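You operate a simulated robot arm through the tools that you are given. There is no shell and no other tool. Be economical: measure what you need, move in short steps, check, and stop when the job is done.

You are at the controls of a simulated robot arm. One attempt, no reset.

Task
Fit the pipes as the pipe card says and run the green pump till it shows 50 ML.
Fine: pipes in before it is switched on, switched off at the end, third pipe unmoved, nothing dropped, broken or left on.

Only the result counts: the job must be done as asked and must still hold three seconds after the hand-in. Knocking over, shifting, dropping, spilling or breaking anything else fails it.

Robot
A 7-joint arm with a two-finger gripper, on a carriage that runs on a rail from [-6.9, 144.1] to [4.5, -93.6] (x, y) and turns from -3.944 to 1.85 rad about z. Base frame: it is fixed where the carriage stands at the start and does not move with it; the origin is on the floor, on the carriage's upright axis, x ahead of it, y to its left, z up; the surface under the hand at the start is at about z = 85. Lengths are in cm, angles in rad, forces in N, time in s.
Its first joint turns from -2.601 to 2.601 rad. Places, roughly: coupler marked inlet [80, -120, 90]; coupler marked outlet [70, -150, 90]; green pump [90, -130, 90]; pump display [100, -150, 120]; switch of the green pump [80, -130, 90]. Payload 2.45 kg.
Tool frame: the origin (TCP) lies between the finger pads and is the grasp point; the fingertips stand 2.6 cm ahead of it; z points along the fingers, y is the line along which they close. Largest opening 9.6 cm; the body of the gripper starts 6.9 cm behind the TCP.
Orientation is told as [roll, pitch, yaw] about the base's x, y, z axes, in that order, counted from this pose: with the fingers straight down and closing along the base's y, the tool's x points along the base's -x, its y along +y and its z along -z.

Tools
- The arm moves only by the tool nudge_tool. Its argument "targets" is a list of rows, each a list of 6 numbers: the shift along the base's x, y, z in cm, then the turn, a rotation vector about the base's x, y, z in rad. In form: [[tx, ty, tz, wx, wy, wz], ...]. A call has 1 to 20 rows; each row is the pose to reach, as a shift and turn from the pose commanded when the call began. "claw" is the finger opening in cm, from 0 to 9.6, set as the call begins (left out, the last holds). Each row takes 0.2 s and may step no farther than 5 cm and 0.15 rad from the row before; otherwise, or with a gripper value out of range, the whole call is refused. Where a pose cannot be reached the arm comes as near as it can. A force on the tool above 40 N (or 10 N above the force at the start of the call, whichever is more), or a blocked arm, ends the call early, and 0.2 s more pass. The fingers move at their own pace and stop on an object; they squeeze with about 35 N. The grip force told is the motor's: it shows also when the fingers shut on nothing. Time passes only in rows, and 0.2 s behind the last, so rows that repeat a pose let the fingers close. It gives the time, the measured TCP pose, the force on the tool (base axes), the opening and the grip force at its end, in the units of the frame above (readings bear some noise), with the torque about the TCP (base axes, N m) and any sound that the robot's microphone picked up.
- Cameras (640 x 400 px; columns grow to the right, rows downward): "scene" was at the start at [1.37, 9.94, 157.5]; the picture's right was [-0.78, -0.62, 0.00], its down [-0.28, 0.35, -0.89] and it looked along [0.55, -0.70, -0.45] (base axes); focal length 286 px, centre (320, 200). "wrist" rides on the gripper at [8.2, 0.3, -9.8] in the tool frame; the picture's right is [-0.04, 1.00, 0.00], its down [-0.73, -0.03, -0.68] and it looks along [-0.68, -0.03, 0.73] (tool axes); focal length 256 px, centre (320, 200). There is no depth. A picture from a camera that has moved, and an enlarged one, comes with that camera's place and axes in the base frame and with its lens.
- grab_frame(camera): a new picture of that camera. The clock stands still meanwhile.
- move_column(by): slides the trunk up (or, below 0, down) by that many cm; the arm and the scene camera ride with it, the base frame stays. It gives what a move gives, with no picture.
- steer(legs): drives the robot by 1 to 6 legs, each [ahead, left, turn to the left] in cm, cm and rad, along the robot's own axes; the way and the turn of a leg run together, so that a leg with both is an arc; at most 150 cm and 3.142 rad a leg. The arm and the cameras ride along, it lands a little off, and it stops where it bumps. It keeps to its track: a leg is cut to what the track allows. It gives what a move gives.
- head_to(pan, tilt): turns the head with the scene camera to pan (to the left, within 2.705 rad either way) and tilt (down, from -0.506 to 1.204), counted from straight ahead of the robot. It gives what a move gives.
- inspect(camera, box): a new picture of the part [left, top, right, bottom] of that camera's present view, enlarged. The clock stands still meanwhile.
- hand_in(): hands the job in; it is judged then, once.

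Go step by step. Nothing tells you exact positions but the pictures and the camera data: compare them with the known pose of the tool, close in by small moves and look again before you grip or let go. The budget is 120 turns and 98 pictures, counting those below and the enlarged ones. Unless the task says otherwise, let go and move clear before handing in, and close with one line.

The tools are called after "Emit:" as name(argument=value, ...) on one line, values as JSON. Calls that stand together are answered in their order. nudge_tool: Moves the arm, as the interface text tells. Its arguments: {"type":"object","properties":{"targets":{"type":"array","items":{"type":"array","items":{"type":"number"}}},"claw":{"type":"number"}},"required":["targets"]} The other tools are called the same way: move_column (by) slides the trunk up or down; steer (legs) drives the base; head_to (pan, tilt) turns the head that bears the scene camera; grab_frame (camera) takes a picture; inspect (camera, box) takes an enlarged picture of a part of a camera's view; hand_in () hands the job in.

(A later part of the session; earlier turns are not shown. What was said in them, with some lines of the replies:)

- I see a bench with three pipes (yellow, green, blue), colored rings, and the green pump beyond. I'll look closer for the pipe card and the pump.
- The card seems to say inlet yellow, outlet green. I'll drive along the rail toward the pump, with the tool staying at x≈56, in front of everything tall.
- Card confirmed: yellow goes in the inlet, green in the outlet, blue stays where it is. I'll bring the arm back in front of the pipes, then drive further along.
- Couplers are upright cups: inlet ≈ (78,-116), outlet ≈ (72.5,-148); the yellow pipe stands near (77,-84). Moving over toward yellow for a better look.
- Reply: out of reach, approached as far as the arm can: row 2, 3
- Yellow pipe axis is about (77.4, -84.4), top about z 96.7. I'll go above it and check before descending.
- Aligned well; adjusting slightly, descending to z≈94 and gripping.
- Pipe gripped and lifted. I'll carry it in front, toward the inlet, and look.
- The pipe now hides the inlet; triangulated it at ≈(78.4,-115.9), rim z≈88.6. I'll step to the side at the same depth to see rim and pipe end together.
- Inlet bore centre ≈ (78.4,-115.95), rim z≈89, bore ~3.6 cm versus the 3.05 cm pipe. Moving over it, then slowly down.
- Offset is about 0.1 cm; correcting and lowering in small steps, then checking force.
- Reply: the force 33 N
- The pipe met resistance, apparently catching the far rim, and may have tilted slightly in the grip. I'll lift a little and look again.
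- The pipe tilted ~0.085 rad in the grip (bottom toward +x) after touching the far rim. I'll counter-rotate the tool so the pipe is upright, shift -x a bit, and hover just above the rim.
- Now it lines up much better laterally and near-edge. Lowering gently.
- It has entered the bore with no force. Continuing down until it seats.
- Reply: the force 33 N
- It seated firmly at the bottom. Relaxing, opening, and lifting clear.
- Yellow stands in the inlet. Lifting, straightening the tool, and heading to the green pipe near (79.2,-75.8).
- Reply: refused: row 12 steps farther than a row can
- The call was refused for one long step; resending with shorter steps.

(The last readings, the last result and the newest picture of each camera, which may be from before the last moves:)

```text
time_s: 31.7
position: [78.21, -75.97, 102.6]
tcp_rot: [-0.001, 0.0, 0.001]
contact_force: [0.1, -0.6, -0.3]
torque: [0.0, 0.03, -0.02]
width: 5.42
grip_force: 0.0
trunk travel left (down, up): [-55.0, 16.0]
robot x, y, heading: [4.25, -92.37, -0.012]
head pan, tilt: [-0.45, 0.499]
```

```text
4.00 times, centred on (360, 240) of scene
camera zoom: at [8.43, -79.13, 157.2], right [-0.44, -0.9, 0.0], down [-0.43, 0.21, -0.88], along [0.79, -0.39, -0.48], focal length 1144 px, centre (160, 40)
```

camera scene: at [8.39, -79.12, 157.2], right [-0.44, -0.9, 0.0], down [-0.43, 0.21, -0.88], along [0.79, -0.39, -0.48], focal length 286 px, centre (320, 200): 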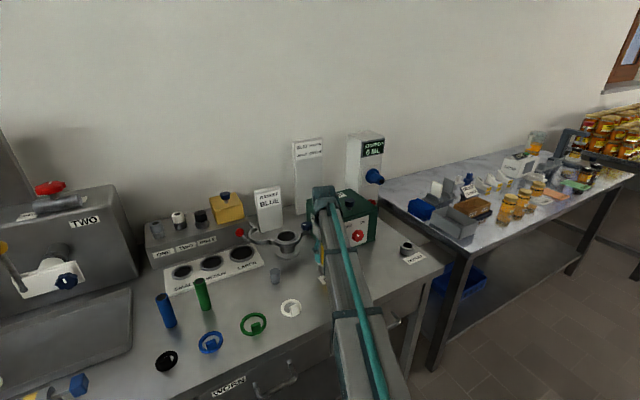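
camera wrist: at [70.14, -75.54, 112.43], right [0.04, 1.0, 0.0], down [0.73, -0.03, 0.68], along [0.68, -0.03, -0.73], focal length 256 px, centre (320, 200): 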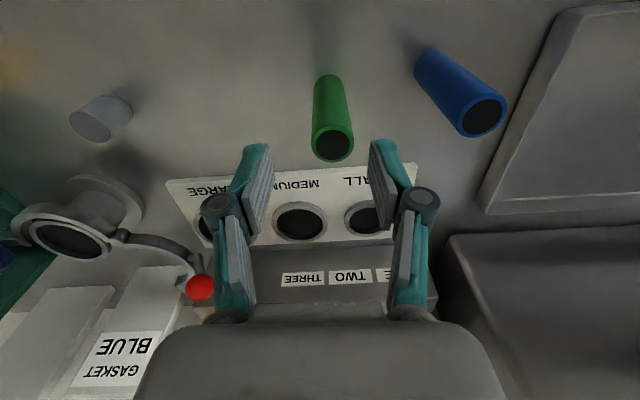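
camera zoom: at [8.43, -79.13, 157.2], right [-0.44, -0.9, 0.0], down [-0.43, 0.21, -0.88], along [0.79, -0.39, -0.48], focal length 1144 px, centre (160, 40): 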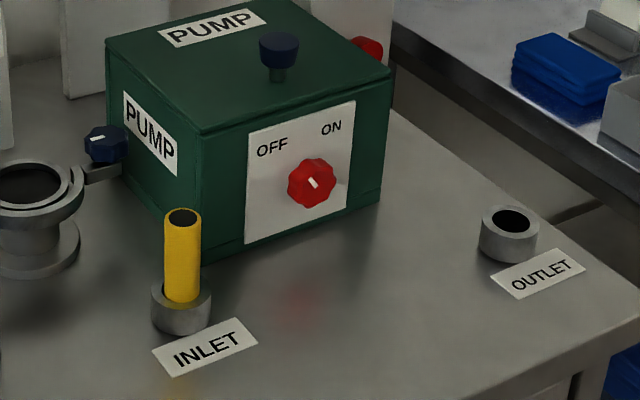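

Yellow is upright in the inlet. Green is at about (79.5,-75.1); moving onto it.

Emit:
nudge_tool(targets=[[1.25, 0.75, 0, 0, 0, 0], [1.25, 0.75, -4, 0, 0, 0], [1.25, 0.75, -8.6, 0, 0, 0], [1.25, 0.75, -8.6, 0, 0, 0]])

Emit:
grab_frame(camera="wrist")

```text
time_s: 32.7
position: [79.75, -75.25, 94.13]
tcp_rot: [-0.001, -0.001, 0.001]
contact_force: [-0.2, 0.5, -0.9]
torque: [-0.01, -0.01, 0.02]
width: 5.39
grip_force: 0.1
trunk travel left (down, up): [-55.0, 16.0]
robot x, y, heading: [4.27, -92.76, -0.006]
head pan, tilt: [-0.45, 0.499]
```

```text
56 pictures are left
camera wrist: at [71.53, -74.9, 104.03], right [0.04, 1.0, 0.0], down [0.73, -0.03, 0.68], along [0.68, -0.03, -0.73], focal length 256 px, centre (320, 200)
```

wrist: 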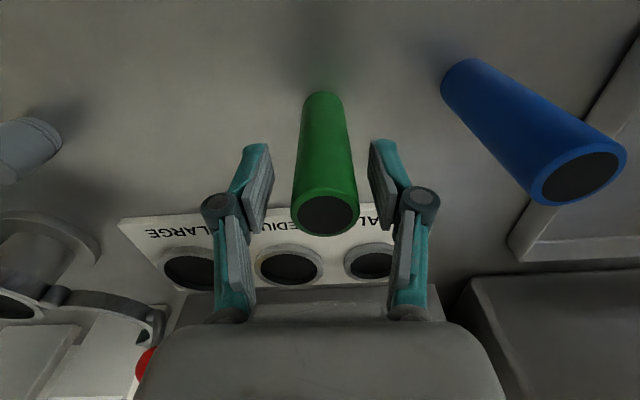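

Emit:
nudge_tool(targets=[[-0.2, 0.15, 0, 0, 0, 0], [-0.2, 0.15, 0, 0, 0, 0]])

Emit:
nudge_tool(targets=[[0, 0, 0, 0, 0, 0], [0, 0, 0, 0, 0, 0], [0, 0, 0, 0, 0, 0], [0, 0, 0, 0, 0, 0]], claw=1)

Emit:
nudge_tool(targets=[[0, 0, 1, 0, 0, 0], [0, 0, 4, 0, 0, 0], [0, 0, 8, 0, 0, 0], [0, 0, 11, 0, 0, 0], [0, 0, 11, 0, 0, 0]])

Emit:
grab_frame(camera="wrist")

```text
time_s: 33.3
position: [79.43, -75.06, 94.3]
tcp_rot: [0.0, 0.0, 0.002]
contact_force: [0.0, -0.6, -0.8]
torque: [0.01, 0.02, -0.04]
width: 5.37
grip_force: 0.0
trunk travel left (down, up): [-55.0, 16.0]
robot x, y, heading: [4.16, -92.32, -0.007]
head pan, tilt: [-0.45, 0.499]
```

```text
time_s: 34.3
position: [79.34, -75.1, 94.23]
tcp_rot: [-0.001, -0.001, 0.002]
contact_force: [-0.4, 0.6, 0.9]
torque: [0.02, -0.01, -0.03]
width: 3.03
grip_force: 35.0
trunk travel left (down, up): [-55.0, 16.0]
robot x, y, heading: [4.34, -92.44, -0.006]
head pan, tilt: [-0.45, 0.499]
```

```text
time_s: 35.5
position: [79.3, -75.18, 105.3]
tcp_rot: [0.0, 0.001, 0.001]
contact_force: [-0.4, -0.1, -1.1]
torque: [0.0, -0.01, -0.01]
width: 3.03
grip_force: 35.2
trunk travel left (down, up): [-55.0, 16.0]
robot x, y, heading: [4.45, -92.12, -0.01]
head pan, tilt: [-0.45, 0.499]
```

```text
55 pictures are left
camera wrist: at [71.2, -74.75, 115.09], right [0.04, 1.0, 0.0], down [0.73, -0.03, 0.68], along [0.68, -0.03, -0.73], focal length 256 px, centre (320, 200)
```

wrist: 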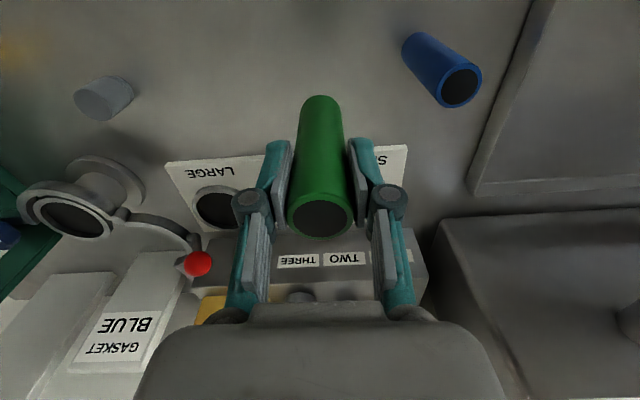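

Green is held. Carrying it in front of everything toward the outlet, stopping short to look.

Emit:
nudge_tool(targets=[[-4, -2, 1, 0, 0, 0], [-8, -5, 2, 0, 0, 0], [-11, -9, 2, 0, 0, 0], [-11, -13.8, 2, 0, 0, 0], [-11, -18.6, 2, 0, 0, 0], [-11, -23.4, 2, 0, 0, 0], [-11, -28.2, 2, 0, 0, 0], [-11, -33, 2, 0, 0, 0], [-11, -37.8, 2, 0, 0, 0], [-11, -42.6, 2, 0, 0, 0], [-11, -47.4, 2, 0, 0, 0], [-11, -52.2, 2, 0, 0, 0], [-10, -57, 2, 0, 0, 0], [-8.5, -61, 2, 0, 0, 0], [-7, -65, 1, 0, 0, 0], [-7, -65, -2, 0, 0, 0], [-7, -65, -4.5, 0, 0, 0], [-7, -65, -4.5, 0, 0, 0]])

Emit:
grab_frame(camera="wrist")

```text
refused: row 2 steps farther than a row can; nothing moved
```

```text
54 pictures are left
camera wrist: at [71.2, -74.75, 115.09], right [0.04, 1.0, 0.0], down [0.73, -0.03, 0.68], along [0.68, -0.03, -0.73], focal length 256 px, centre (320, 200)
```

wrist: 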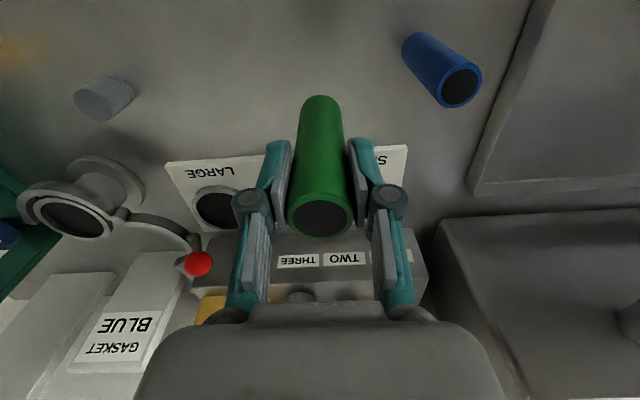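

Emit:
nudge_tool(targets=[[-4, -1, 1, 0, 0, 0], [-8, -3, 2, 0, 0, 0], [-11, -6, 2, 0, 0, 0], [-11, -10.8, 2, 0, 0, 0], [-11, -15.6, 2, 0, 0, 0], [-11, -20.4, 2, 0, 0, 0], [-11, -25.2, 2, 0, 0, 0], [-11, -30, 2, 0, 0, 0], [-11, -34.8, 2, 0, 0, 0], [-11, -39.6, 2, 0, 0, 0], [-11, -44.4, 2, 0, 0, 0], [-11, -49.2, 2, 0, 0, 0], [-10, -54, 2, 0, 0, 0], [-9, -58.5, 2, 0, 0, 0], [-8, -63, 2, 0, 0, 0], [-7, -65.5, 0, 0, 0, 0], [-7, -65.5, -4, 0, 0, 0], [-7, -65.5, -4.5, 0, 0, 0], [-7, -65.5, -4.5, 0, 0, 0]])

Emit:
grab_frame(camera="wrist")

```text
time_s: 39.5
position: [72.34, -140.64, 100.56]
tcp_rot: [0.0, 0.0, 0.002]
contact_force: [0.5, 0.5, -0.4]
torque: [0.0, 0.0, -0.03]
width: 3.06
grip_force: 34.9
trunk travel left (down, up): [-55.0, 16.0]
robot x, y, heading: [4.54, -92.53, -0.011]
head pan, tilt: [-0.45, 0.499]
```

```text
53 pictures are left
camera wrist: at [64.32, -140.25, 110.46], right [0.04, 1.0, 0.0], down [0.73, -0.03, 0.68], along [0.68, -0.03, -0.73], focal length 256 px, centre (320, 200)
```

wrist: 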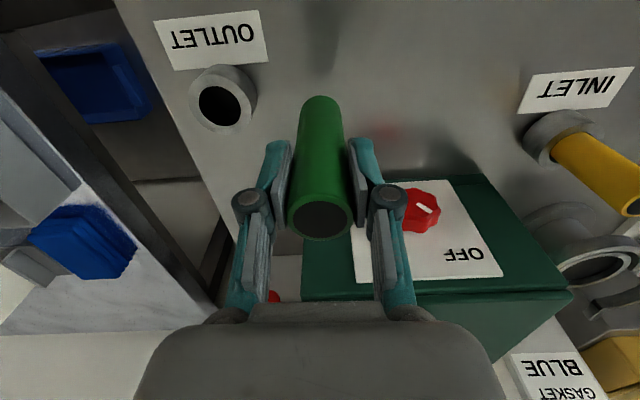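

Emit:
inspect(camera="wrist", box=[180, 50, 340, 150])

```text
4.00 times, centred on (260, 100) of wrist
camera zoom: at [64.32, -140.25, 110.46], right [0.04, 1.0, 0.0], down [0.73, -0.03, 0.68], along [0.68, -0.03, -0.73], focal length 1024 px, centre (560, 600)
```

zoom: 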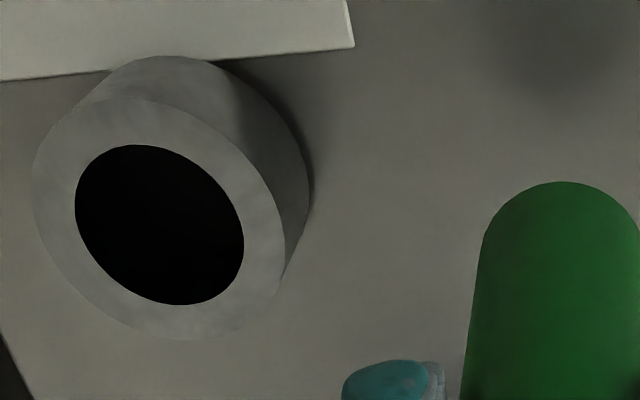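

Emit:
nudge_tool(targets=[[0.1, -2, 1, 0, 0, 0], [0.3, -6, 1, 0, 0, 0], [0.3, -8.83, 1, 0, 0, 0], [0.3, -8.83, -1, 0, 0, 0], [0.3, -8.83, -2.2, 0, 0, 0], [0.3, -8.83, -2.2, 0, 0, 0]])

Emit:
inspect(camera="wrist", box=[272, 60, 368, 120])

Emit:
grab_frame(camera="scene")

```text
time_s: 40.9
position: [72.62, -149.45, 98.36]
tcp_rot: [0.001, 0.0, 0.002]
contact_force: [0.6, 0.1, -1.4]
torque: [-0.02, 0.02, -0.01]
width: 3.04
grip_force: 34.9
trunk travel left (down, up): [-55.0, 16.0]
robot x, y, heading: [4.43, -91.98, -0.008]
head pan, tilt: [-0.45, 0.499]
```

```text
6.67 times, centred on (320, 90) of wrist
camera zoom: at [64.56, -149.07, 108.3], right [0.04, 1.0, 0.0], down [0.73, -0.03, 0.68], along [0.68, -0.03, -0.73], focal length 1707 px, centre (320, 933)
```

zoom: 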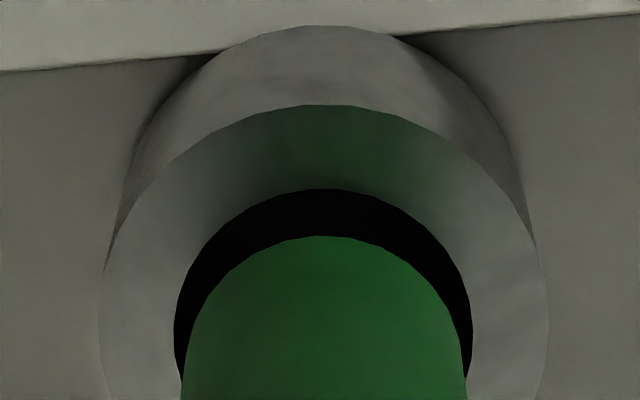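

```text
50 pictures are left
camera scene: at [8.39, -79.13, 157.2], right [-0.44, -0.9, 0.0], down [-0.43, 0.21, -0.88], along [0.79, -0.39, -0.48], focal length 286 px, centre (320, 200)
```

scene: 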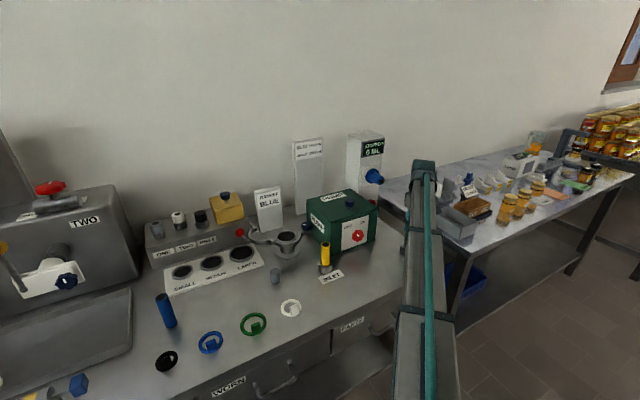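

Laterally centred. Lowering a bit more to judge the near edge.

Emit:
nudge_tool(targets=[[0, 0, -0.6, 0, 0, 0], [0, 0, -1.2, 0, 0, 0], [0, 0, -1.2, 0, 0, 0]])

Emit:
inspect(camera="wrist", box=[272, 60, 368, 120])

```text
time_s: 41.7
position: [72.52, -149.57, 97.34]
tcp_rot: [0.0, 0.0, 0.003]
contact_force: [-0.9, 0.0, -2.5]
torque: [-0.01, -0.02, -0.03]
width: 3.05
grip_force: 34.9
trunk travel left (down, up): [-55.0, 16.0]
robot x, y, heading: [4.4, -92.11, -0.009]
head pan, tilt: [-0.45, 0.499]
```

```text
6.67 times, centred on (320, 90) of wrist
camera zoom: at [64.54, -149.06, 107.21], right [0.04, 1.0, 0.0], down [0.73, -0.03, 0.68], along [0.68, -0.03, -0.73], focal length 1707 px, centre (320, 933)
```

zoom: 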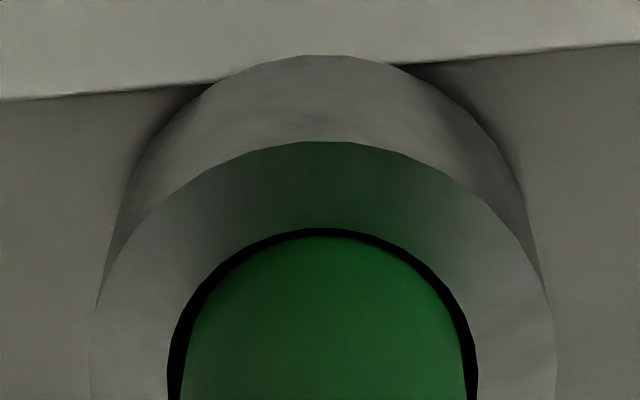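

Emit:
nudge_tool(targets=[[0.3, 0, 0, 0, 0, 0], [0.3, 0, -0.4, 0, 0, 0], [0.3, 0, -0.4, 0, 0, 0]])

Emit:
inspect(camera="wrist", box=[272, 60, 368, 120])

```text
time_s: 42.5
position: [72.93, -149.4, 96.98]
tcp_rot: [0.001, -0.001, 0.0]
contact_force: [-2.5, 0.1, -0.4]
torque: [-0.05, 0.2, 0.01]
width: 3.06
grip_force: 34.9
trunk travel left (down, up): [-55.0, 16.0]
robot x, y, heading: [3.96, -92.15, -0.009]
head pan, tilt: [-0.45, 0.499]
```

```text
6.67 times, centred on (320, 90) of wrist
camera zoom: at [64.82, -149.07, 106.81], right [0.04, 1.0, 0.0], down [0.73, -0.03, 0.68], along [0.68, -0.03, -0.73], focal length 1707 px, centre (320, 933)
```

zoom: 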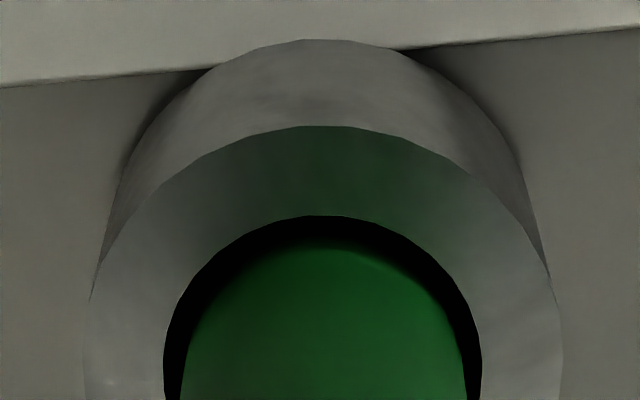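

Sideways force shows the pipe end is already inside the bore touching the far wall; easing back 0.15 and lowering.

Emit:
nudge_tool(targets=[[-0.15, 0, 0, 0, 0, 0], [-0.15, 0, -0.4, 0, 0, 0], [-0.15, 0, -0.8, 0, 0, 0], [-0.15, 0, -0.8, 0, 0, 0]])

Emit:
inspect(camera="wrist", box=[272, 60, 368, 120])

```text
time_s: 43.5
position: [72.81, -149.34, 96.16]
tcp_rot: [-0.001, 0.0, 0.001]
contact_force: [0.2, 0.2, -0.6]
torque: [-0.01, 0.03, -0.02]
width: 3.06
grip_force: 34.7
trunk travel left (down, up): [-55.0, 16.0]
robot x, y, heading: [4.53, -92.32, -0.006]
head pan, tilt: [-0.45, 0.499]
```

```text
6.67 times, centred on (320, 90) of wrist
camera zoom: at [64.71, -149.06, 106.0], right [0.04, 1.0, 0.0], down [0.73, -0.03, 0.68], along [0.68, -0.03, -0.73], focal length 1707 px, centre (320, 933)
```

zoom: 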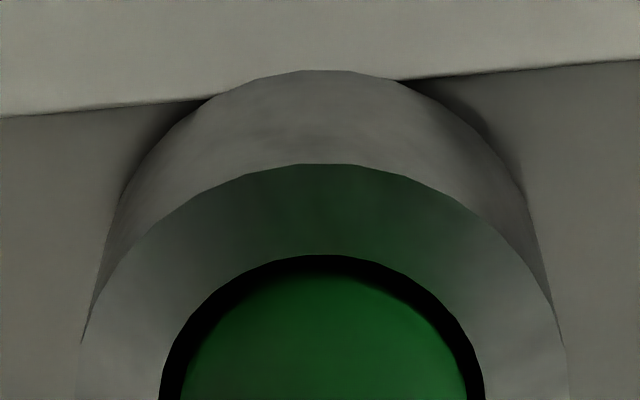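

No force and clearly inside. Lowering until it seats.

Emit:
nudge_tool(targets=[[0, 0, -0.5, 0, 0, 0], [0, 0, -1, 0, 0, 0], [0, 0, -1.5, 0, 0, 0], [0, 0, -2, 0, 0, 0], [0, 0, -2, 0, 0, 0]])

```text
time_s: 44.7
position: [72.75, -149.35, 94.49]
tcp_rot: [-0.005, -0.003, 0.002]
contact_force: [2.3, -3.0, 33.3]
torque: [-0.1, -0.24, -0.03]
width: 3.09
grip_force: 35.1
trunk travel left (down, up): [-55.0, 16.0]
robot x, y, heading: [4.28, -92.14, -0.014]
head pan, tilt: [-0.45, 0.499]
```

Emit:
nudge_tool(targets=[[0, 0, 0.3, 0, 0, 0], [0, 0, 0.3, 0, 0, 0]])

Emit:
inspect(camera="wrist", box=[240, 60, 400, 250])

```text
time_s: 45.3
position: [72.79, -149.39, 94.47]
tcp_rot: [-0.002, -0.002, 0.002]
contact_force: [4.2, -3.2, 17.9]
torque: [-0.23, -0.47, -0.02]
width: 3.04
grip_force: 35.2
trunk travel left (down, up): [-55.0, 16.0]
robot x, y, heading: [4.55, -92.14, -0.006]
head pan, tilt: [-0.45, 0.499]
```

```text
2.11 times, centred on (320, 155) of wrist
camera zoom: at [64.66, -149.01, 104.34], right [0.04, 1.0, 0.0], down [0.73, -0.03, 0.68], along [0.68, -0.03, -0.73], focal length 539 px, centre (320, 295)
```

zoom: 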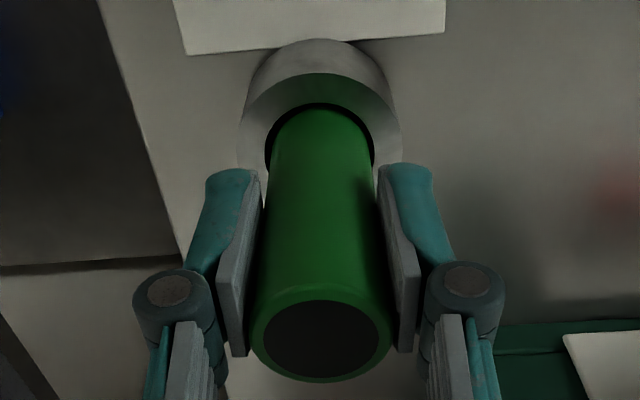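

Looks seated. Releasing, lifting, and comparing both pipes.

Emit:
nudge_tool(targets=[[0, 0, 0, 0, 0, 0], [0, 0, 0, 0, 0, 0], [0, 0, 0, 0, 0, 0]], claw=5.4)

Emit:
nudge_tool(targets=[[0, 0, 2, 0, 0, 0], [0, 0, 6, 0, 0, 0], [0, 0, 10.5, 0, 0, 0], [0, 0, 14, 0, 0, 0], [-4, 0, 16, 0, 0, 0], [-8, 0, 16, 0, 0, 0], [-10, 4, 16, 0, 0, 0], [-10, 8.8, 16, 0, 0, 0], [-10, 13.6, 16, 0, 0, 0], [-10, 18, 16, 0, 0, 0], [-10, 18, 16, 0, 0, 0]])

Emit:
grab_frame(camera="wrist")

Emit:
grab_frame(camera="scene")

```text
time_s: 46.1
position: [72.82, -149.52, 94.34]
tcp_rot: [0.001, 0.0, 0.002]
contact_force: [0.8, -0.2, -0.1]
torque: [0.02, -0.02, -0.01]
width: 5.39
grip_force: 0.0
trunk travel left (down, up): [-55.0, 16.0]
robot x, y, heading: [4.48, -92.37, -0.007]
head pan, tilt: [-0.45, 0.499]
```

```text
time_s: 48.5
position: [62.9, -131.33, 110.42]
tcp_rot: [0.0, 0.002, 0.001]
contact_force: [-0.7, 0.3, 0.2]
torque: [-0.02, -0.03, -0.01]
width: 5.38
grip_force: 0.1
trunk travel left (down, up): [-55.0, 16.0]
robot x, y, heading: [4.1, -92.23, -0.01]
head pan, tilt: [-0.45, 0.499]
```

```text
45 pictures are left
camera wrist: at [54.79, -130.88, 120.24], right [0.04, 1.0, 0.0], down [0.73, -0.03, 0.68], along [0.68, -0.03, -0.73], focal length 256 px, centre (320, 200)
```

wrist: 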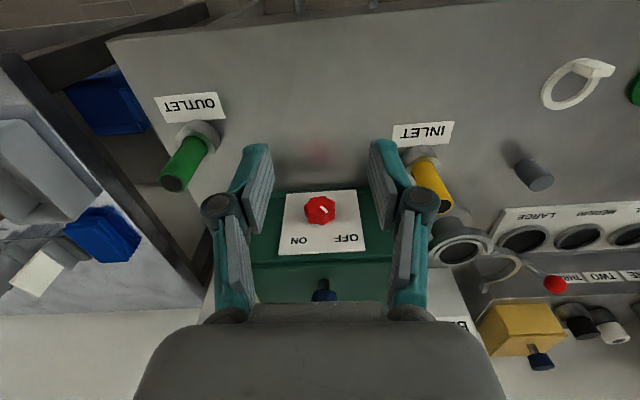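

```text
44 pictures are left
camera scene: at [8.39, -79.12, 157.2], right [-0.44, -0.9, 0.0], down [-0.43, 0.21, -0.88], along [0.79, -0.39, -0.48], focal length 286 px, centre (320, 200)
```

scene: 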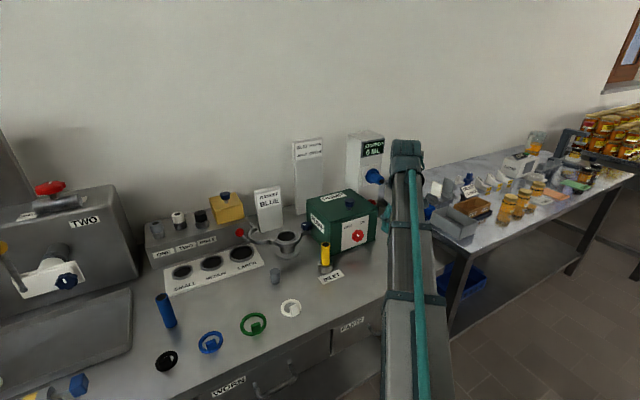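

Both pipes are seated. Now I look at the switch closely.

Emit:
inspect(camera="wrist", box=[270, 170, 380, 270])

Emit:
inspect(camera="scene", box=[300, 120, 400, 280])

```text
4.00 times, centred on (325, 220) of wrist
camera zoom: at [54.79, -130.88, 120.24], right [0.04, 1.0, 0.0], down [0.73, -0.03, 0.68], along [0.68, -0.03, -0.73], focal length 1024 px, centre (300, 120)
```

zoom: 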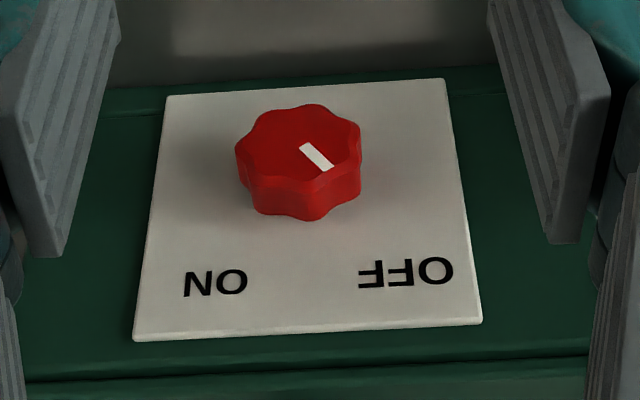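

```text
2.50 times, centred on (350, 200) of scene
camera zoom: at [8.39, -79.12, 157.2], right [-0.44, -0.9, 0.0], down [-0.43, 0.21, -0.88], along [0.79, -0.39, -0.48], focal length 715 px, centre (245, 200)
```

zoom: 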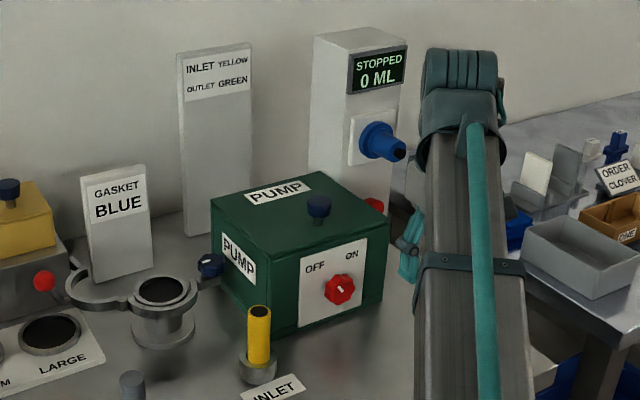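

The knob is a red lobed wheel facing -x at ≈(82.5,-132.2,92.3); the marker points to OFF and ON is a clockwise turn (+ about x). I'll tilt the tool forward-down and open to 6.6 to grip it from the front.

Emit:
nudge_tool(targets=[[0, 0, 0, 0, -0.15, 0], [0, 0, 0, 0, -0.3, 0], [0, 0, 0, 0, -0.45, 0], [0, -0.5, -1, 0, -0.6, 0], [0, -0.8, -2, 0, -0.75, 0], [0, -0.9, -3, 0, -0.9, 0], [0, -0.9, -3, 0, -0.9, 0]], claw=6.8)

Emit:
grab_frame(camera="wrist")

Emit:
grab_frame(camera="scene")

```text
time_s: 50.1
position: [62.71, -132.32, 107.26]
tcp_rot: [-0.002, -0.902, 0.003]
contact_force: [0.7, 0.2, -0.4]
torque: [0.05, -0.03, 0.03]
width: 6.78
grip_force: 0.1
trunk travel left (down, up): [-55.0, 16.0]
robot x, y, heading: [4.56, -92.36, -0.013]
head pan, tilt: [-0.45, 0.499]
```

```text
41 pictures are left
camera wrist: at [50.06, -131.96, 107.11], right [0.02, 1.0, 0.03], down [-0.08, -0.03, 1.0], along [1.0, -0.03, 0.08], focal length 256 px, centre (320, 200)
```

wrist: 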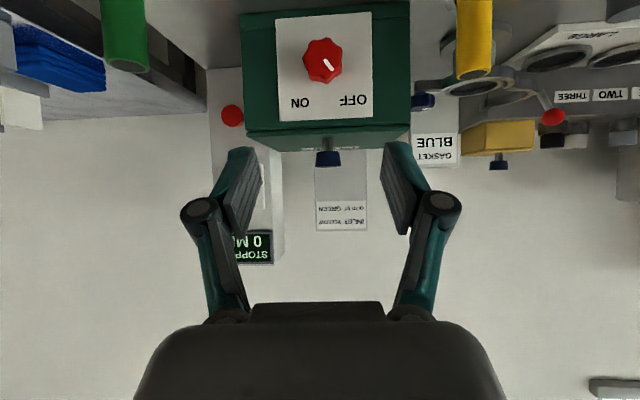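

```text
40 pictures are left
camera scene: at [8.37, -79.13, 157.2], right [-0.44, -0.9, 0.0], down [-0.43, 0.21, -0.88], along [0.79, -0.39, -0.48], focal length 286 px, centre (320, 200)
```

scene: 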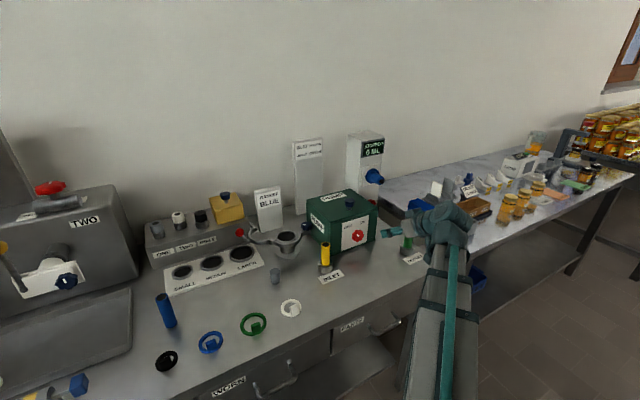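

Emit:
inspect(camera="wrist", box=[260, 0, 390, 130])

```text
3.08 times, centred on (325, 65) of wrist
camera zoom: at [50.06, -131.96, 107.11], right [0.02, 1.0, 0.03], down [-0.08, -0.03, 1.0], along [1.0, -0.03, 0.08], focal length 788 px, centre (305, 615)
```

zoom: 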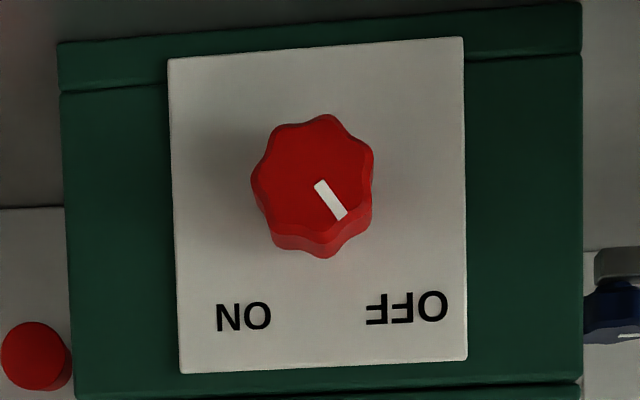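

Front view: marker ≈33° left of up, so ON is about 66° clockwise; 7-lobed, ~5 cm wide, face x≈82. I'll roll -0.55 about x and approach to just in front of it.

Emit:
nudge_tool(targets=[[0, 0, -3, -0.14, 0, 0], [2, 0.2, -6, -0.28, 0, 0], [4, 0.4, -9, -0.42, 0, 0], [6.5, 0.6, -12, -0.55, 0, 0], [9, 0.75, -13.4, -0.55, 0, 0], [12, 0.85, -13.6, -0.55, 0, 0], [12, 0.85, -13.6, -0.55, 0, 0]])

Emit:
grab_frame(camera="wrist")

Emit:
inspect(camera="scene", box=[280, 120, 440, 280])

```text
time_s: 51.7
position: [74.83, -131.47, 93.74]
tcp_rot: [-0.781, -0.729, 0.585]
contact_force: [-0.2, 0.9, -0.2]
torque: [-0.02, 0.01, -0.03]
width: 6.8
grip_force: 0.1
trunk travel left (down, up): [-55.0, 16.0]
robot x, y, heading: [4.52, -92.04, -0.009]
head pan, tilt: [-0.45, 0.499]
```

```text
38 pictures are left
camera wrist: at [62.16, -131.37, 93.34], right [0.02, 0.87, -0.5], down [-0.08, 0.5, 0.86], along [1.0, 0.02, 0.08], focal length 256 px, centre (320, 200)
```

wrist: 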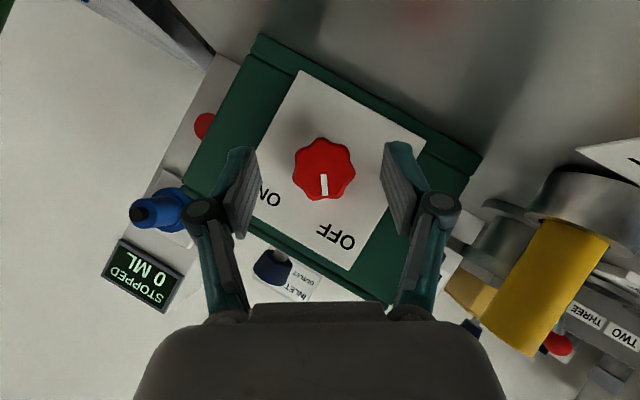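

```text
2.50 times, centred on (360, 200) of scene
camera zoom: at [8.41, -79.12, 157.2], right [-0.44, -0.9, 0.0], down [-0.43, 0.21, -0.88], along [0.79, -0.39, -0.48], focal length 715 px, centre (220, 200)
```

zoom: 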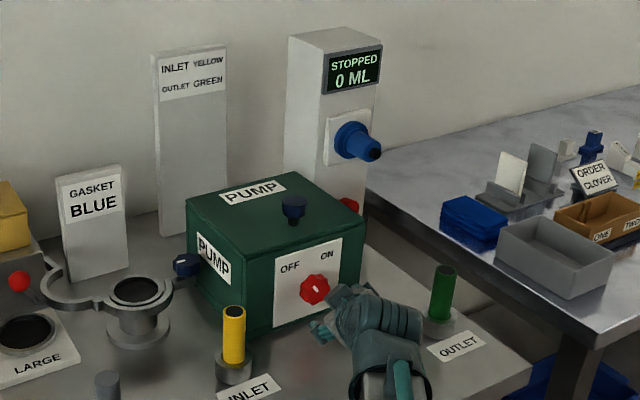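

Aligned; advancing toward the knob with a small lateral correction.

Emit:
nudge_tool(targets=[[2, 0.1, -0.06, 0, 0, 0], [4, 0.1, -0.06, 0, 0, 0], [5.4, 0.1, -0.06, 0, 0, 0], [5.4, 0.1, -0.06, 0, 0, 0]])

Emit:
grab_frame(camera="wrist")

Emit:
inspect(camera="scene", box=[320, 200, 400, 280])

```text
time_s: 52.7
position: [80.13, -131.34, 93.74]
tcp_rot: [-0.781, -0.729, 0.585]
contact_force: [-0.4, 0.0, 0.2]
torque: [0.01, 0.0, 0.01]
width: 6.8
grip_force: 0.1
trunk travel left (down, up): [-55.0, 16.0]
robot x, y, heading: [4.21, -92.25, -0.006]
head pan, tilt: [-0.45, 0.499]
```

```text
36 pictures are left
camera wrist: at [67.54, -131.2, 93.38], right [0.02, 0.87, -0.5], down [-0.08, 0.5, 0.86], along [1.0, 0.02, 0.08], focal length 256 px, centre (320, 200)
```

wrist: 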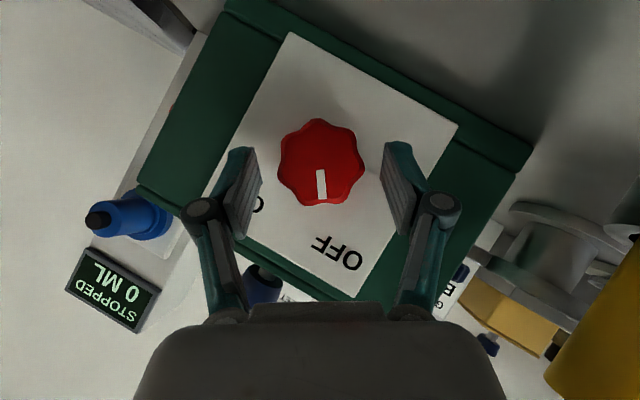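

```text
5.00 times, centred on (360, 240) of scene
camera zoom: at [8.39, -79.12, 157.2], right [-0.44, -0.9, 0.0], down [-0.43, 0.21, -0.88], along [0.79, -0.39, -0.48], focal length 1430 px, centre (120, 0)
```

zoom: 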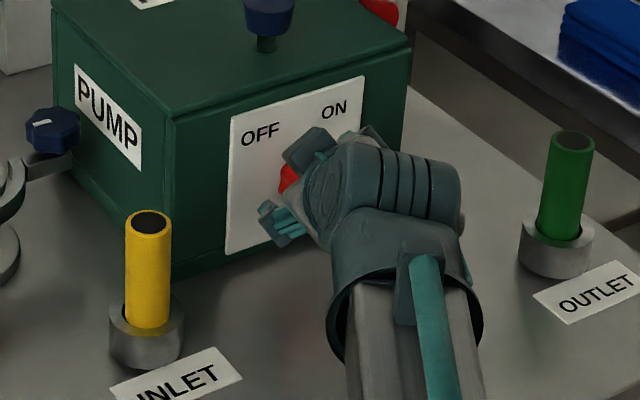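

Emit:
nudge_tool(targets=[[0.6, 0, 0, 0, 0, 0], [0.6, 0, 0, 0, 0, 0]])

Emit:
nudge_tool(targets=[[0, 0, 0, 0, 0, 0], [0, 0, 0, 0, 0, 0], [0, 0, 0, 0, 0, 0]], claw=3.5)

Emit:
grab_frame(camera="wrist")

```text
time_s: 53.3
position: [80.89, -131.26, 93.64]
tcp_rot: [-0.78, -0.731, 0.585]
contact_force: [-0.7, 0.2, -0.1]
torque: [0.02, 0.0, 0.02]
width: 6.77
grip_force: 0.1
trunk travel left (down, up): [-55.0, 16.0]
robot x, y, heading: [4.29, -92.38, -0.006]
head pan, tilt: [-0.45, 0.499]
```

```text
time_s: 54.1
position: [80.82, -131.38, 93.78]
tcp_rot: [-0.778, -0.73, 0.585]
contact_force: [-0.2, 0.9, -1.0]
torque: [0.16, 0.25, 0.48]
width: 4.57
grip_force: 45.6
trunk travel left (down, up): [-55.0, 16.0]
robot x, y, heading: [4.28, -92.36, -0.015]
head pan, tilt: [-0.45, 0.499]
```

```text
34 pictures are left
camera wrist: at [68.07, -131.18, 93.37], right [0.02, 0.87, -0.5], down [-0.08, 0.5, 0.86], along [1.0, 0.02, 0.08], focal length 256 px, centre (320, 200)
```

wrist: 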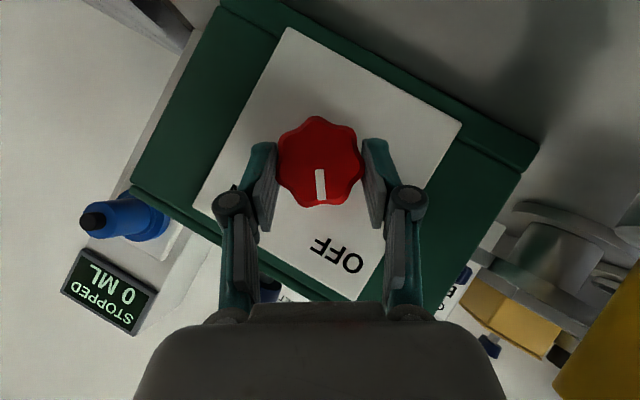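

Knob is gripped. Turning clockwise about its axis in part, then checking.

Emit:
nudge_tool(targets=[[0, -0.151, 0.078, 0.15, 0, 0], [0, -0.311, 0.132, 0.3, 0, 0], [0, -0.478, 0.161, 0.45, 0, 0], [0, -0.647, 0.165, 0.6, 0, 0]])

Emit:
grab_frame(camera="wrist")

```text
time_s: 55.1
position: [80.76, -132.04, 93.73]
tcp_rot: [0.081, -0.899, -0.063]
contact_force: [3.9, -1.9, 5.9]
torque: [-0.09, 0.66, 0.96]
width: 4.58
grip_force: 45.3
trunk travel left (down, up): [-55.0, 16.0]
robot x, y, heading: [4.53, -92.13, -0.007]
head pan, tilt: [-0.45, 0.499]
```

```text
33 pictures are left
camera wrist: at [68.06, -131.64, 93.68], right [0.02, 1.0, 0.08], down [-0.08, -0.08, 0.99], along [1.0, -0.03, 0.07], focal length 256 px, centre (320, 200)
```

wrist: 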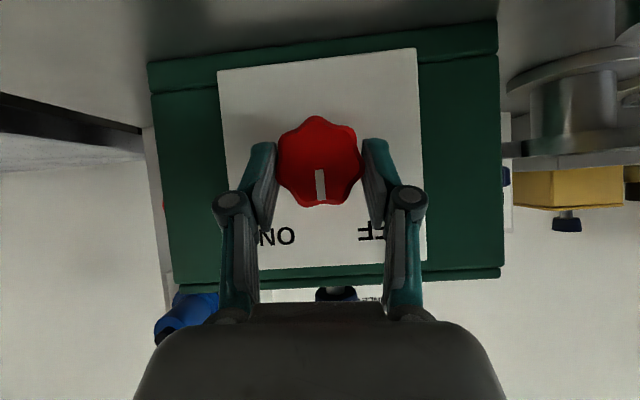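

The knob follows; marker is at the top. Continuing the turn toward ON.

Emit:
nudge_tool(targets=[[0, -0.168, -0.021, 0.15, 0, 0], [0, -0.331, -0.067, 0.3, 0, 0]])

Emit:
inspect(camera="scene", box=[310, 120, 410, 200])

```text
time_s: 55.7
position: [80.71, -132.41, 93.81]
tcp_rot: [0.531, -0.828, -0.408]
contact_force: [4.4, -3.8, 7.0]
torque: [-0.06, 0.44, 0.98]
width: 4.55
grip_force: 44.8
trunk travel left (down, up): [-55.0, 16.0]
robot x, y, heading: [4.66, -92.25, -0.01]
head pan, tilt: [-0.45, 0.499]
```

```text
5.00 times, centred on (360, 160) of scene
camera zoom: at [8.38, -79.13, 157.2], right [-0.44, -0.9, 0.0], down [-0.43, 0.21, -0.88], along [0.79, -0.39, -0.48], focal length 1430 px, centre (120, 400)
```

zoom: 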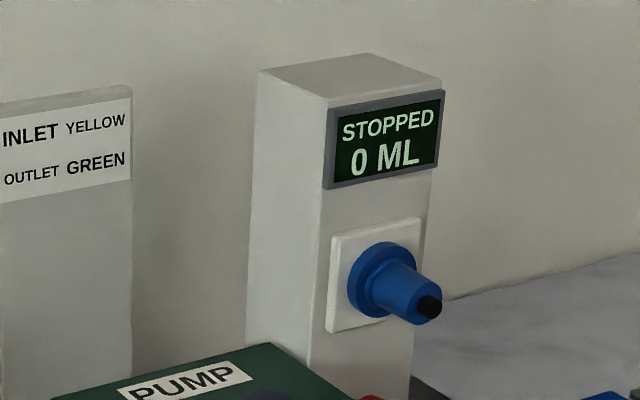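

Still stopped; turning a bit further.

Emit:
nudge_tool(targets=[[0, -0.154, -0.07, 0.15, 0, 0]])

Emit:
inspect(camera="scene", box=[350, 130, 400, 170])

```text
time_s: 56.1
position: [80.73, -132.57, 93.83]
tcp_rot: [0.722, -0.757, -0.544]
contact_force: [3.9, -5.1, 8.6]
torque: [-0.02, 0.24, 0.71]
width: 4.57
grip_force: 45.0
trunk travel left (down, up): [-55.0, 16.0]
robot x, y, heading: [4.22, -91.96, -0.009]
head pan, tilt: [-0.45, 0.499]
```

```text
10.00 times, centred on (375, 150) of scene
camera zoom: at [8.35, -79.13, 157.21], right [-0.44, -0.9, 0.0], down [-0.43, 0.21, -0.88], along [0.79, -0.39, -0.48], focal length 2861 px, centre (-230, 700)
```

zoom: 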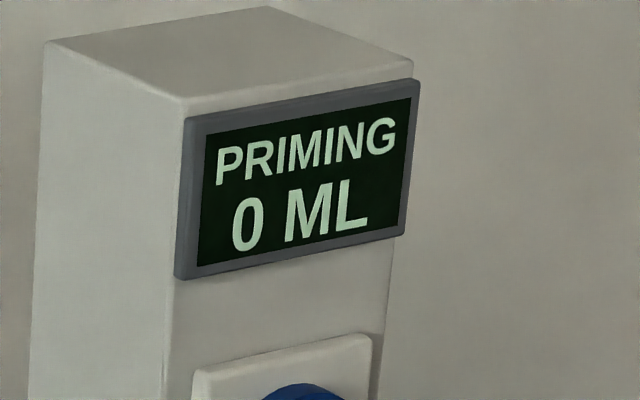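

It's on, priming. Holding still and watching the display.

Emit:
nudge_tool(targets=[[0, 0, 0, 0, 0, 0], [0, 0, 0, 0, 0, 0], [0, 0, 0, 0, 0, 0]])

Emit:
inspect(camera="scene", box=[350, 130, 400, 170])

```text
time_s: 56.9
position: [80.72, -132.62, 93.87]
tcp_rot: [0.722, -0.76, -0.545]
contact_force: [4.5, -6.0, 8.7]
torque: [0.03, -0.78, 0.2]
width: 4.54
grip_force: 45.4
trunk travel left (down, up): [-55.0, 16.0]
robot x, y, heading: [4.19, -92.4, -0.009]
head pan, tilt: [-0.45, 0.499]
```

```text
10.00 times, centred on (375, 150) of scene
camera zoom: at [8.34, -79.15, 157.2], right [-0.44, -0.9, 0.0], down [-0.43, 0.21, -0.88], along [0.79, -0.39, -0.48], focal length 2861 px, centre (-230, 700)
```

zoom: 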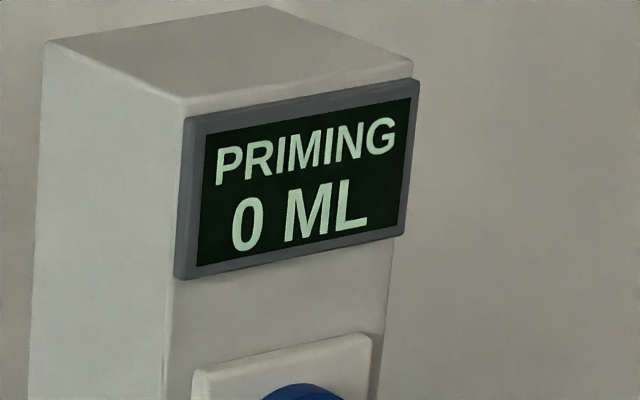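

Emit:
nudge_tool(targets=[[0, 0, 0, 0, 0, 0], [0, 0, 0, 0, 0, 0], [0, 0, 0, 0, 0, 0], [0, 0, 0, 0, 0, 0]])

Emit:
inspect(camera="scene", box=[350, 130, 400, 170])

```text
time_s: 57.9
position: [80.86, -132.54, 93.91]
tcp_rot: [0.721, -0.759, -0.544]
contact_force: [5.8, -9.1, 10.9]
torque: [0.0, -0.42, 0.22]
width: 4.58
grip_force: 44.7
trunk travel left (down, up): [-55.0, 16.0]
robot x, y, heading: [4.17, -91.98, -0.014]
head pan, tilt: [-0.45, 0.499]
```

```text
10.00 times, centred on (375, 150) of scene
camera zoom: at [8.33, -79.16, 157.21], right [-0.44, -0.9, 0.0], down [-0.43, 0.21, -0.88], along [0.79, -0.39, -0.48], focal length 2861 px, centre (-230, 700)
```

zoom: 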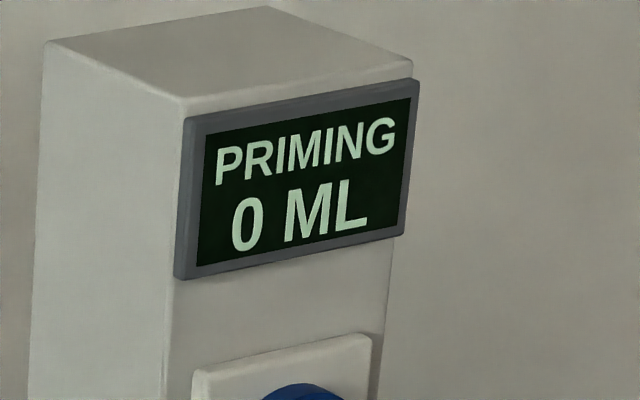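

Emit:
nudge_tool(targets=[[0, 0, 0, 0, 0, 0], [0, 0, 0, 0, 0, 0], [0, 0, 0, 0, 0, 0], [0, 0, 0, 0, 0, 0]])

Emit:
inspect(camera="scene", box=[350, 130, 400, 170])

```text
time_s: 58.9
position: [80.76, -132.45, 93.8]
tcp_rot: [0.721, -0.761, -0.542]
contact_force: [5.6, -9.2, 11.7]
torque: [-0.03, -0.43, 0.36]
width: 4.56
grip_force: 44.4
trunk travel left (down, up): [-55.0, 16.0]
robot x, y, heading: [4.26, -92.69, -0.012]
head pan, tilt: [-0.45, 0.499]
```

```text
10.00 times, centred on (375, 150) of scene
camera zoom: at [8.33, -79.17, 157.21], right [-0.44, -0.9, 0.0], down [-0.43, 0.21, -0.88], along [0.79, -0.39, -0.48], focal length 2861 px, centre (-230, 700)
```

zoom: 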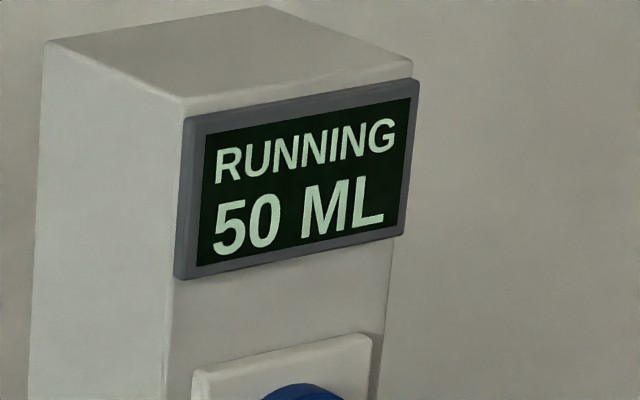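

It shows 50 ML now — turning the knob back to OFF right away.

Emit:
nudge_tool(targets=[[0, 0.154, 0.07, -0.15, 0, 0], [0, 0.317, 0.116, -0.3, 0, 0], [0, 0.485, 0.137, -0.45, 0, 0], [0, 0.654, 0.133, -0.6, 0, 0], [0, 0.821, 0.104, -0.75, 0, 0], [0, 0.981, 0.05, -0.9, 0, 0], [0, 1.132, -0.028, -1.05, 0, 0], [0, 1.132, -0.028, -1.05, 0, 0]])

Emit:
inspect(camera="scene", box=[350, 130, 400, 170])

Emit:
grab_frame(camera="wrist")

```text
time_s: 60.7
position: [80.84, -131.28, 93.71]
tcp_rot: [-0.778, -0.73, 0.585]
contact_force: [-2.8, -2.1, 1.8]
torque: [1.19, -0.14, 0.37]
width: 4.61
grip_force: 44.7
trunk travel left (down, up): [-55.0, 16.0]
robot x, y, heading: [4.43, -92.18, -0.007]
head pan, tilt: [-0.45, 0.499]
```

```text
10.00 times, centred on (375, 150) of scene
camera zoom: at [8.33, -79.14, 157.2], right [-0.44, -0.9, 0.0], down [-0.43, 0.21, -0.88], along [0.79, -0.39, -0.48], focal length 2861 px, centre (-230, 700)
```

zoom: 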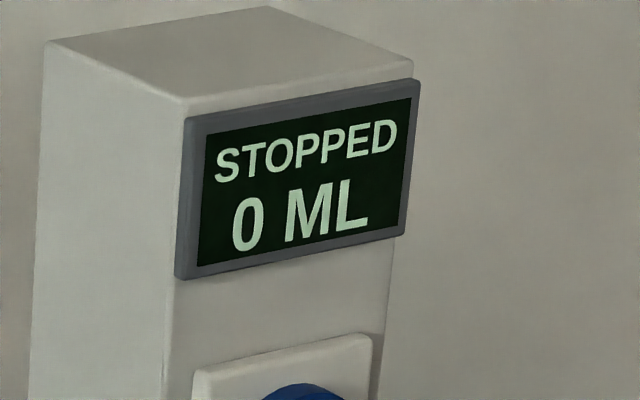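

```text
26 pictures are left
camera wrist: at [68.02, -131.14, 93.41], right [0.02, 0.87, -0.5], down [-0.08, 0.5, 0.86], along [1.0, 0.02, 0.08], focal length 256 px, centre (320, 200)
```

wrist: 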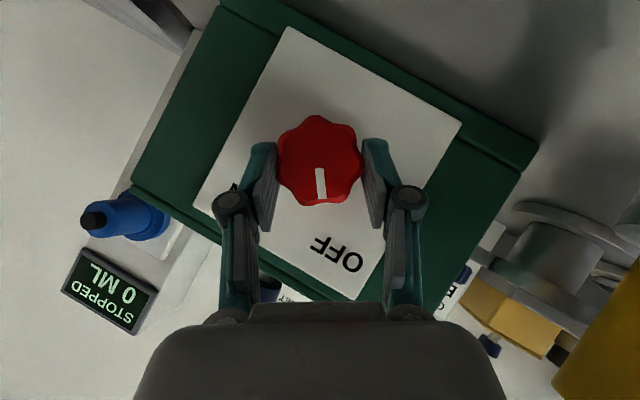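

The pump ran to 50 ML and is switched off (STOPPED), marker at OFF. Releasing the knob and backing away straight out.

Emit:
nudge_tool(targets=[[0, 0, 0, 0, 0, 0], [0, 0, 0, 0, 0, 0], [0, 0, 0, 0, 0, 0]], claw=6.8)

Emit:
nudge_tool(targets=[[-3, 0, 0, 0, 0, 0], [-7, 0, 1, 0, 0, 0], [-11, 0, 3.5, 0, 0, 0], [-15, 0, 6.5, 0, 0, 0], [-18, 0, 10, 0, 0, 0], [-18, 0, 14, 0, 0, 0], [-18, 0, 14, 0, 0, 0]])

Emit:
inspect(camera="scene", box=[240, 110, 460, 300])

Emit:
grab_frame(camera="scene")

```text
time_s: 61.5
position: [80.85, -131.39, 93.75]
tcp_rot: [-0.781, -0.73, 0.585]
contact_force: [0.7, 0.2, 0.4]
torque: [-0.01, -0.04, 0.0]
width: 6.84
grip_force: 0.0
trunk travel left (down, up): [-55.0, 16.0]
robot x, y, heading: [4.18, -92.21, -0.008]
head pan, tilt: [-0.45, 0.499]
```

```text
time_s: 63.1
position: [62.43, -131.24, 107.58]
tcp_rot: [-0.778, -0.729, 0.585]
contact_force: [-0.2, 0.6, -0.8]
torque: [-0.01, -0.02, -0.01]
width: 6.84
grip_force: 0.0
trunk travel left (down, up): [-55.0, 16.0]
robot x, y, heading: [4.14, -92.51, -0.015]
head pan, tilt: [-0.45, 0.499]
```

```text
2.11 times, centred on (350, 205) of scene
camera zoom: at [8.38, -79.12, 157.2], right [-0.44, -0.9, 0.0], down [-0.43, 0.21, -0.88], along [0.79, -0.39, -0.48], focal length 602 px, centre (257, 190)
```

zoom: 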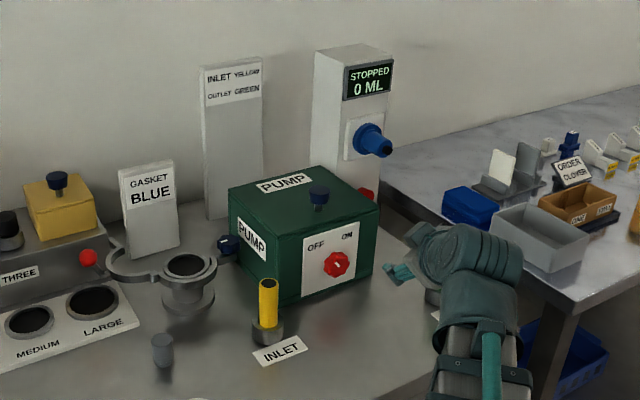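

```text
24 pictures are left
camera scene: at [8.38, -79.12, 157.2], right [-0.44, -0.9, 0.0], down [-0.43, 0.21, -0.88], along [0.79, -0.39, -0.48], focal length 286 px, centre (320, 200)
```

scene: 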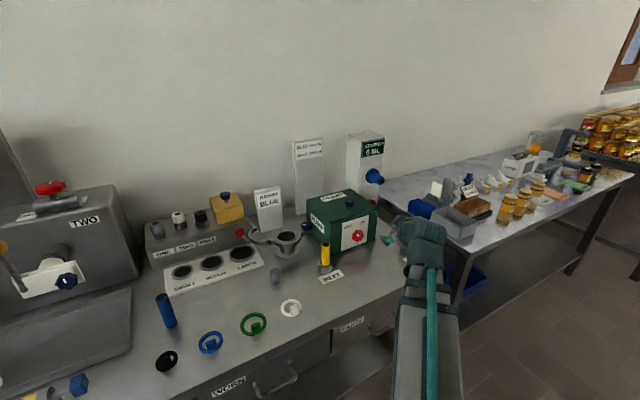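

Emit:
inspect(camera="scene", box=[335, 215, 385, 255])

Emit:
grab_frame(camera="wrist")

```text
10.00 times, centred on (360, 235) of scene
camera zoom: at [8.38, -79.12, 157.2], right [-0.44, -0.9, 0.0], down [-0.43, 0.21, -0.88], along [0.79, -0.39, -0.48], focal length 2861 px, centre (-80, -150)
```

zoom: 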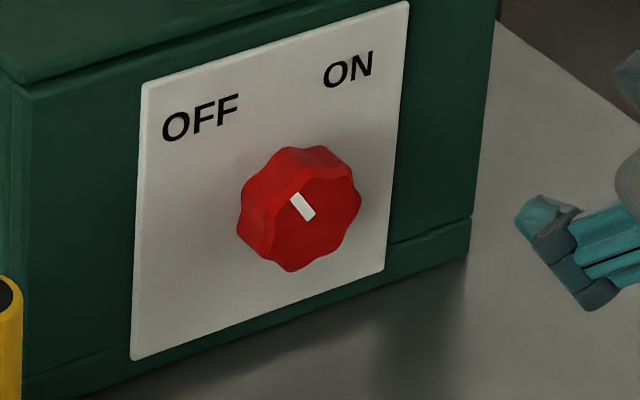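

```text
22 pictures are left
camera wrist: at [49.77, -131.16, 107.26], right [0.02, 0.87, -0.5], down [-0.08, 0.5, 0.86], along [1.0, 0.02, 0.08], focal length 256 px, centre (320, 200)
```

wrist: 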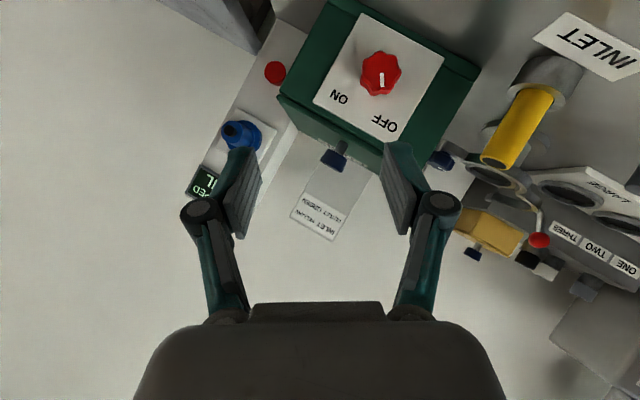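

Yellow is in the inlet, green was seated upright in the outlet when last in view, blue is where it was, the pump is off and the arm is clear. Handing in.

Emit:
hand_in()

```text
The job is handed in.
```

I fitted the yellow pipe in the inlet and the green in the outlet. The pump then ran until its display read 50 ML and I switched it off; the display reset to 0 ML when it stopped, and the blue pipe was left where it stood.
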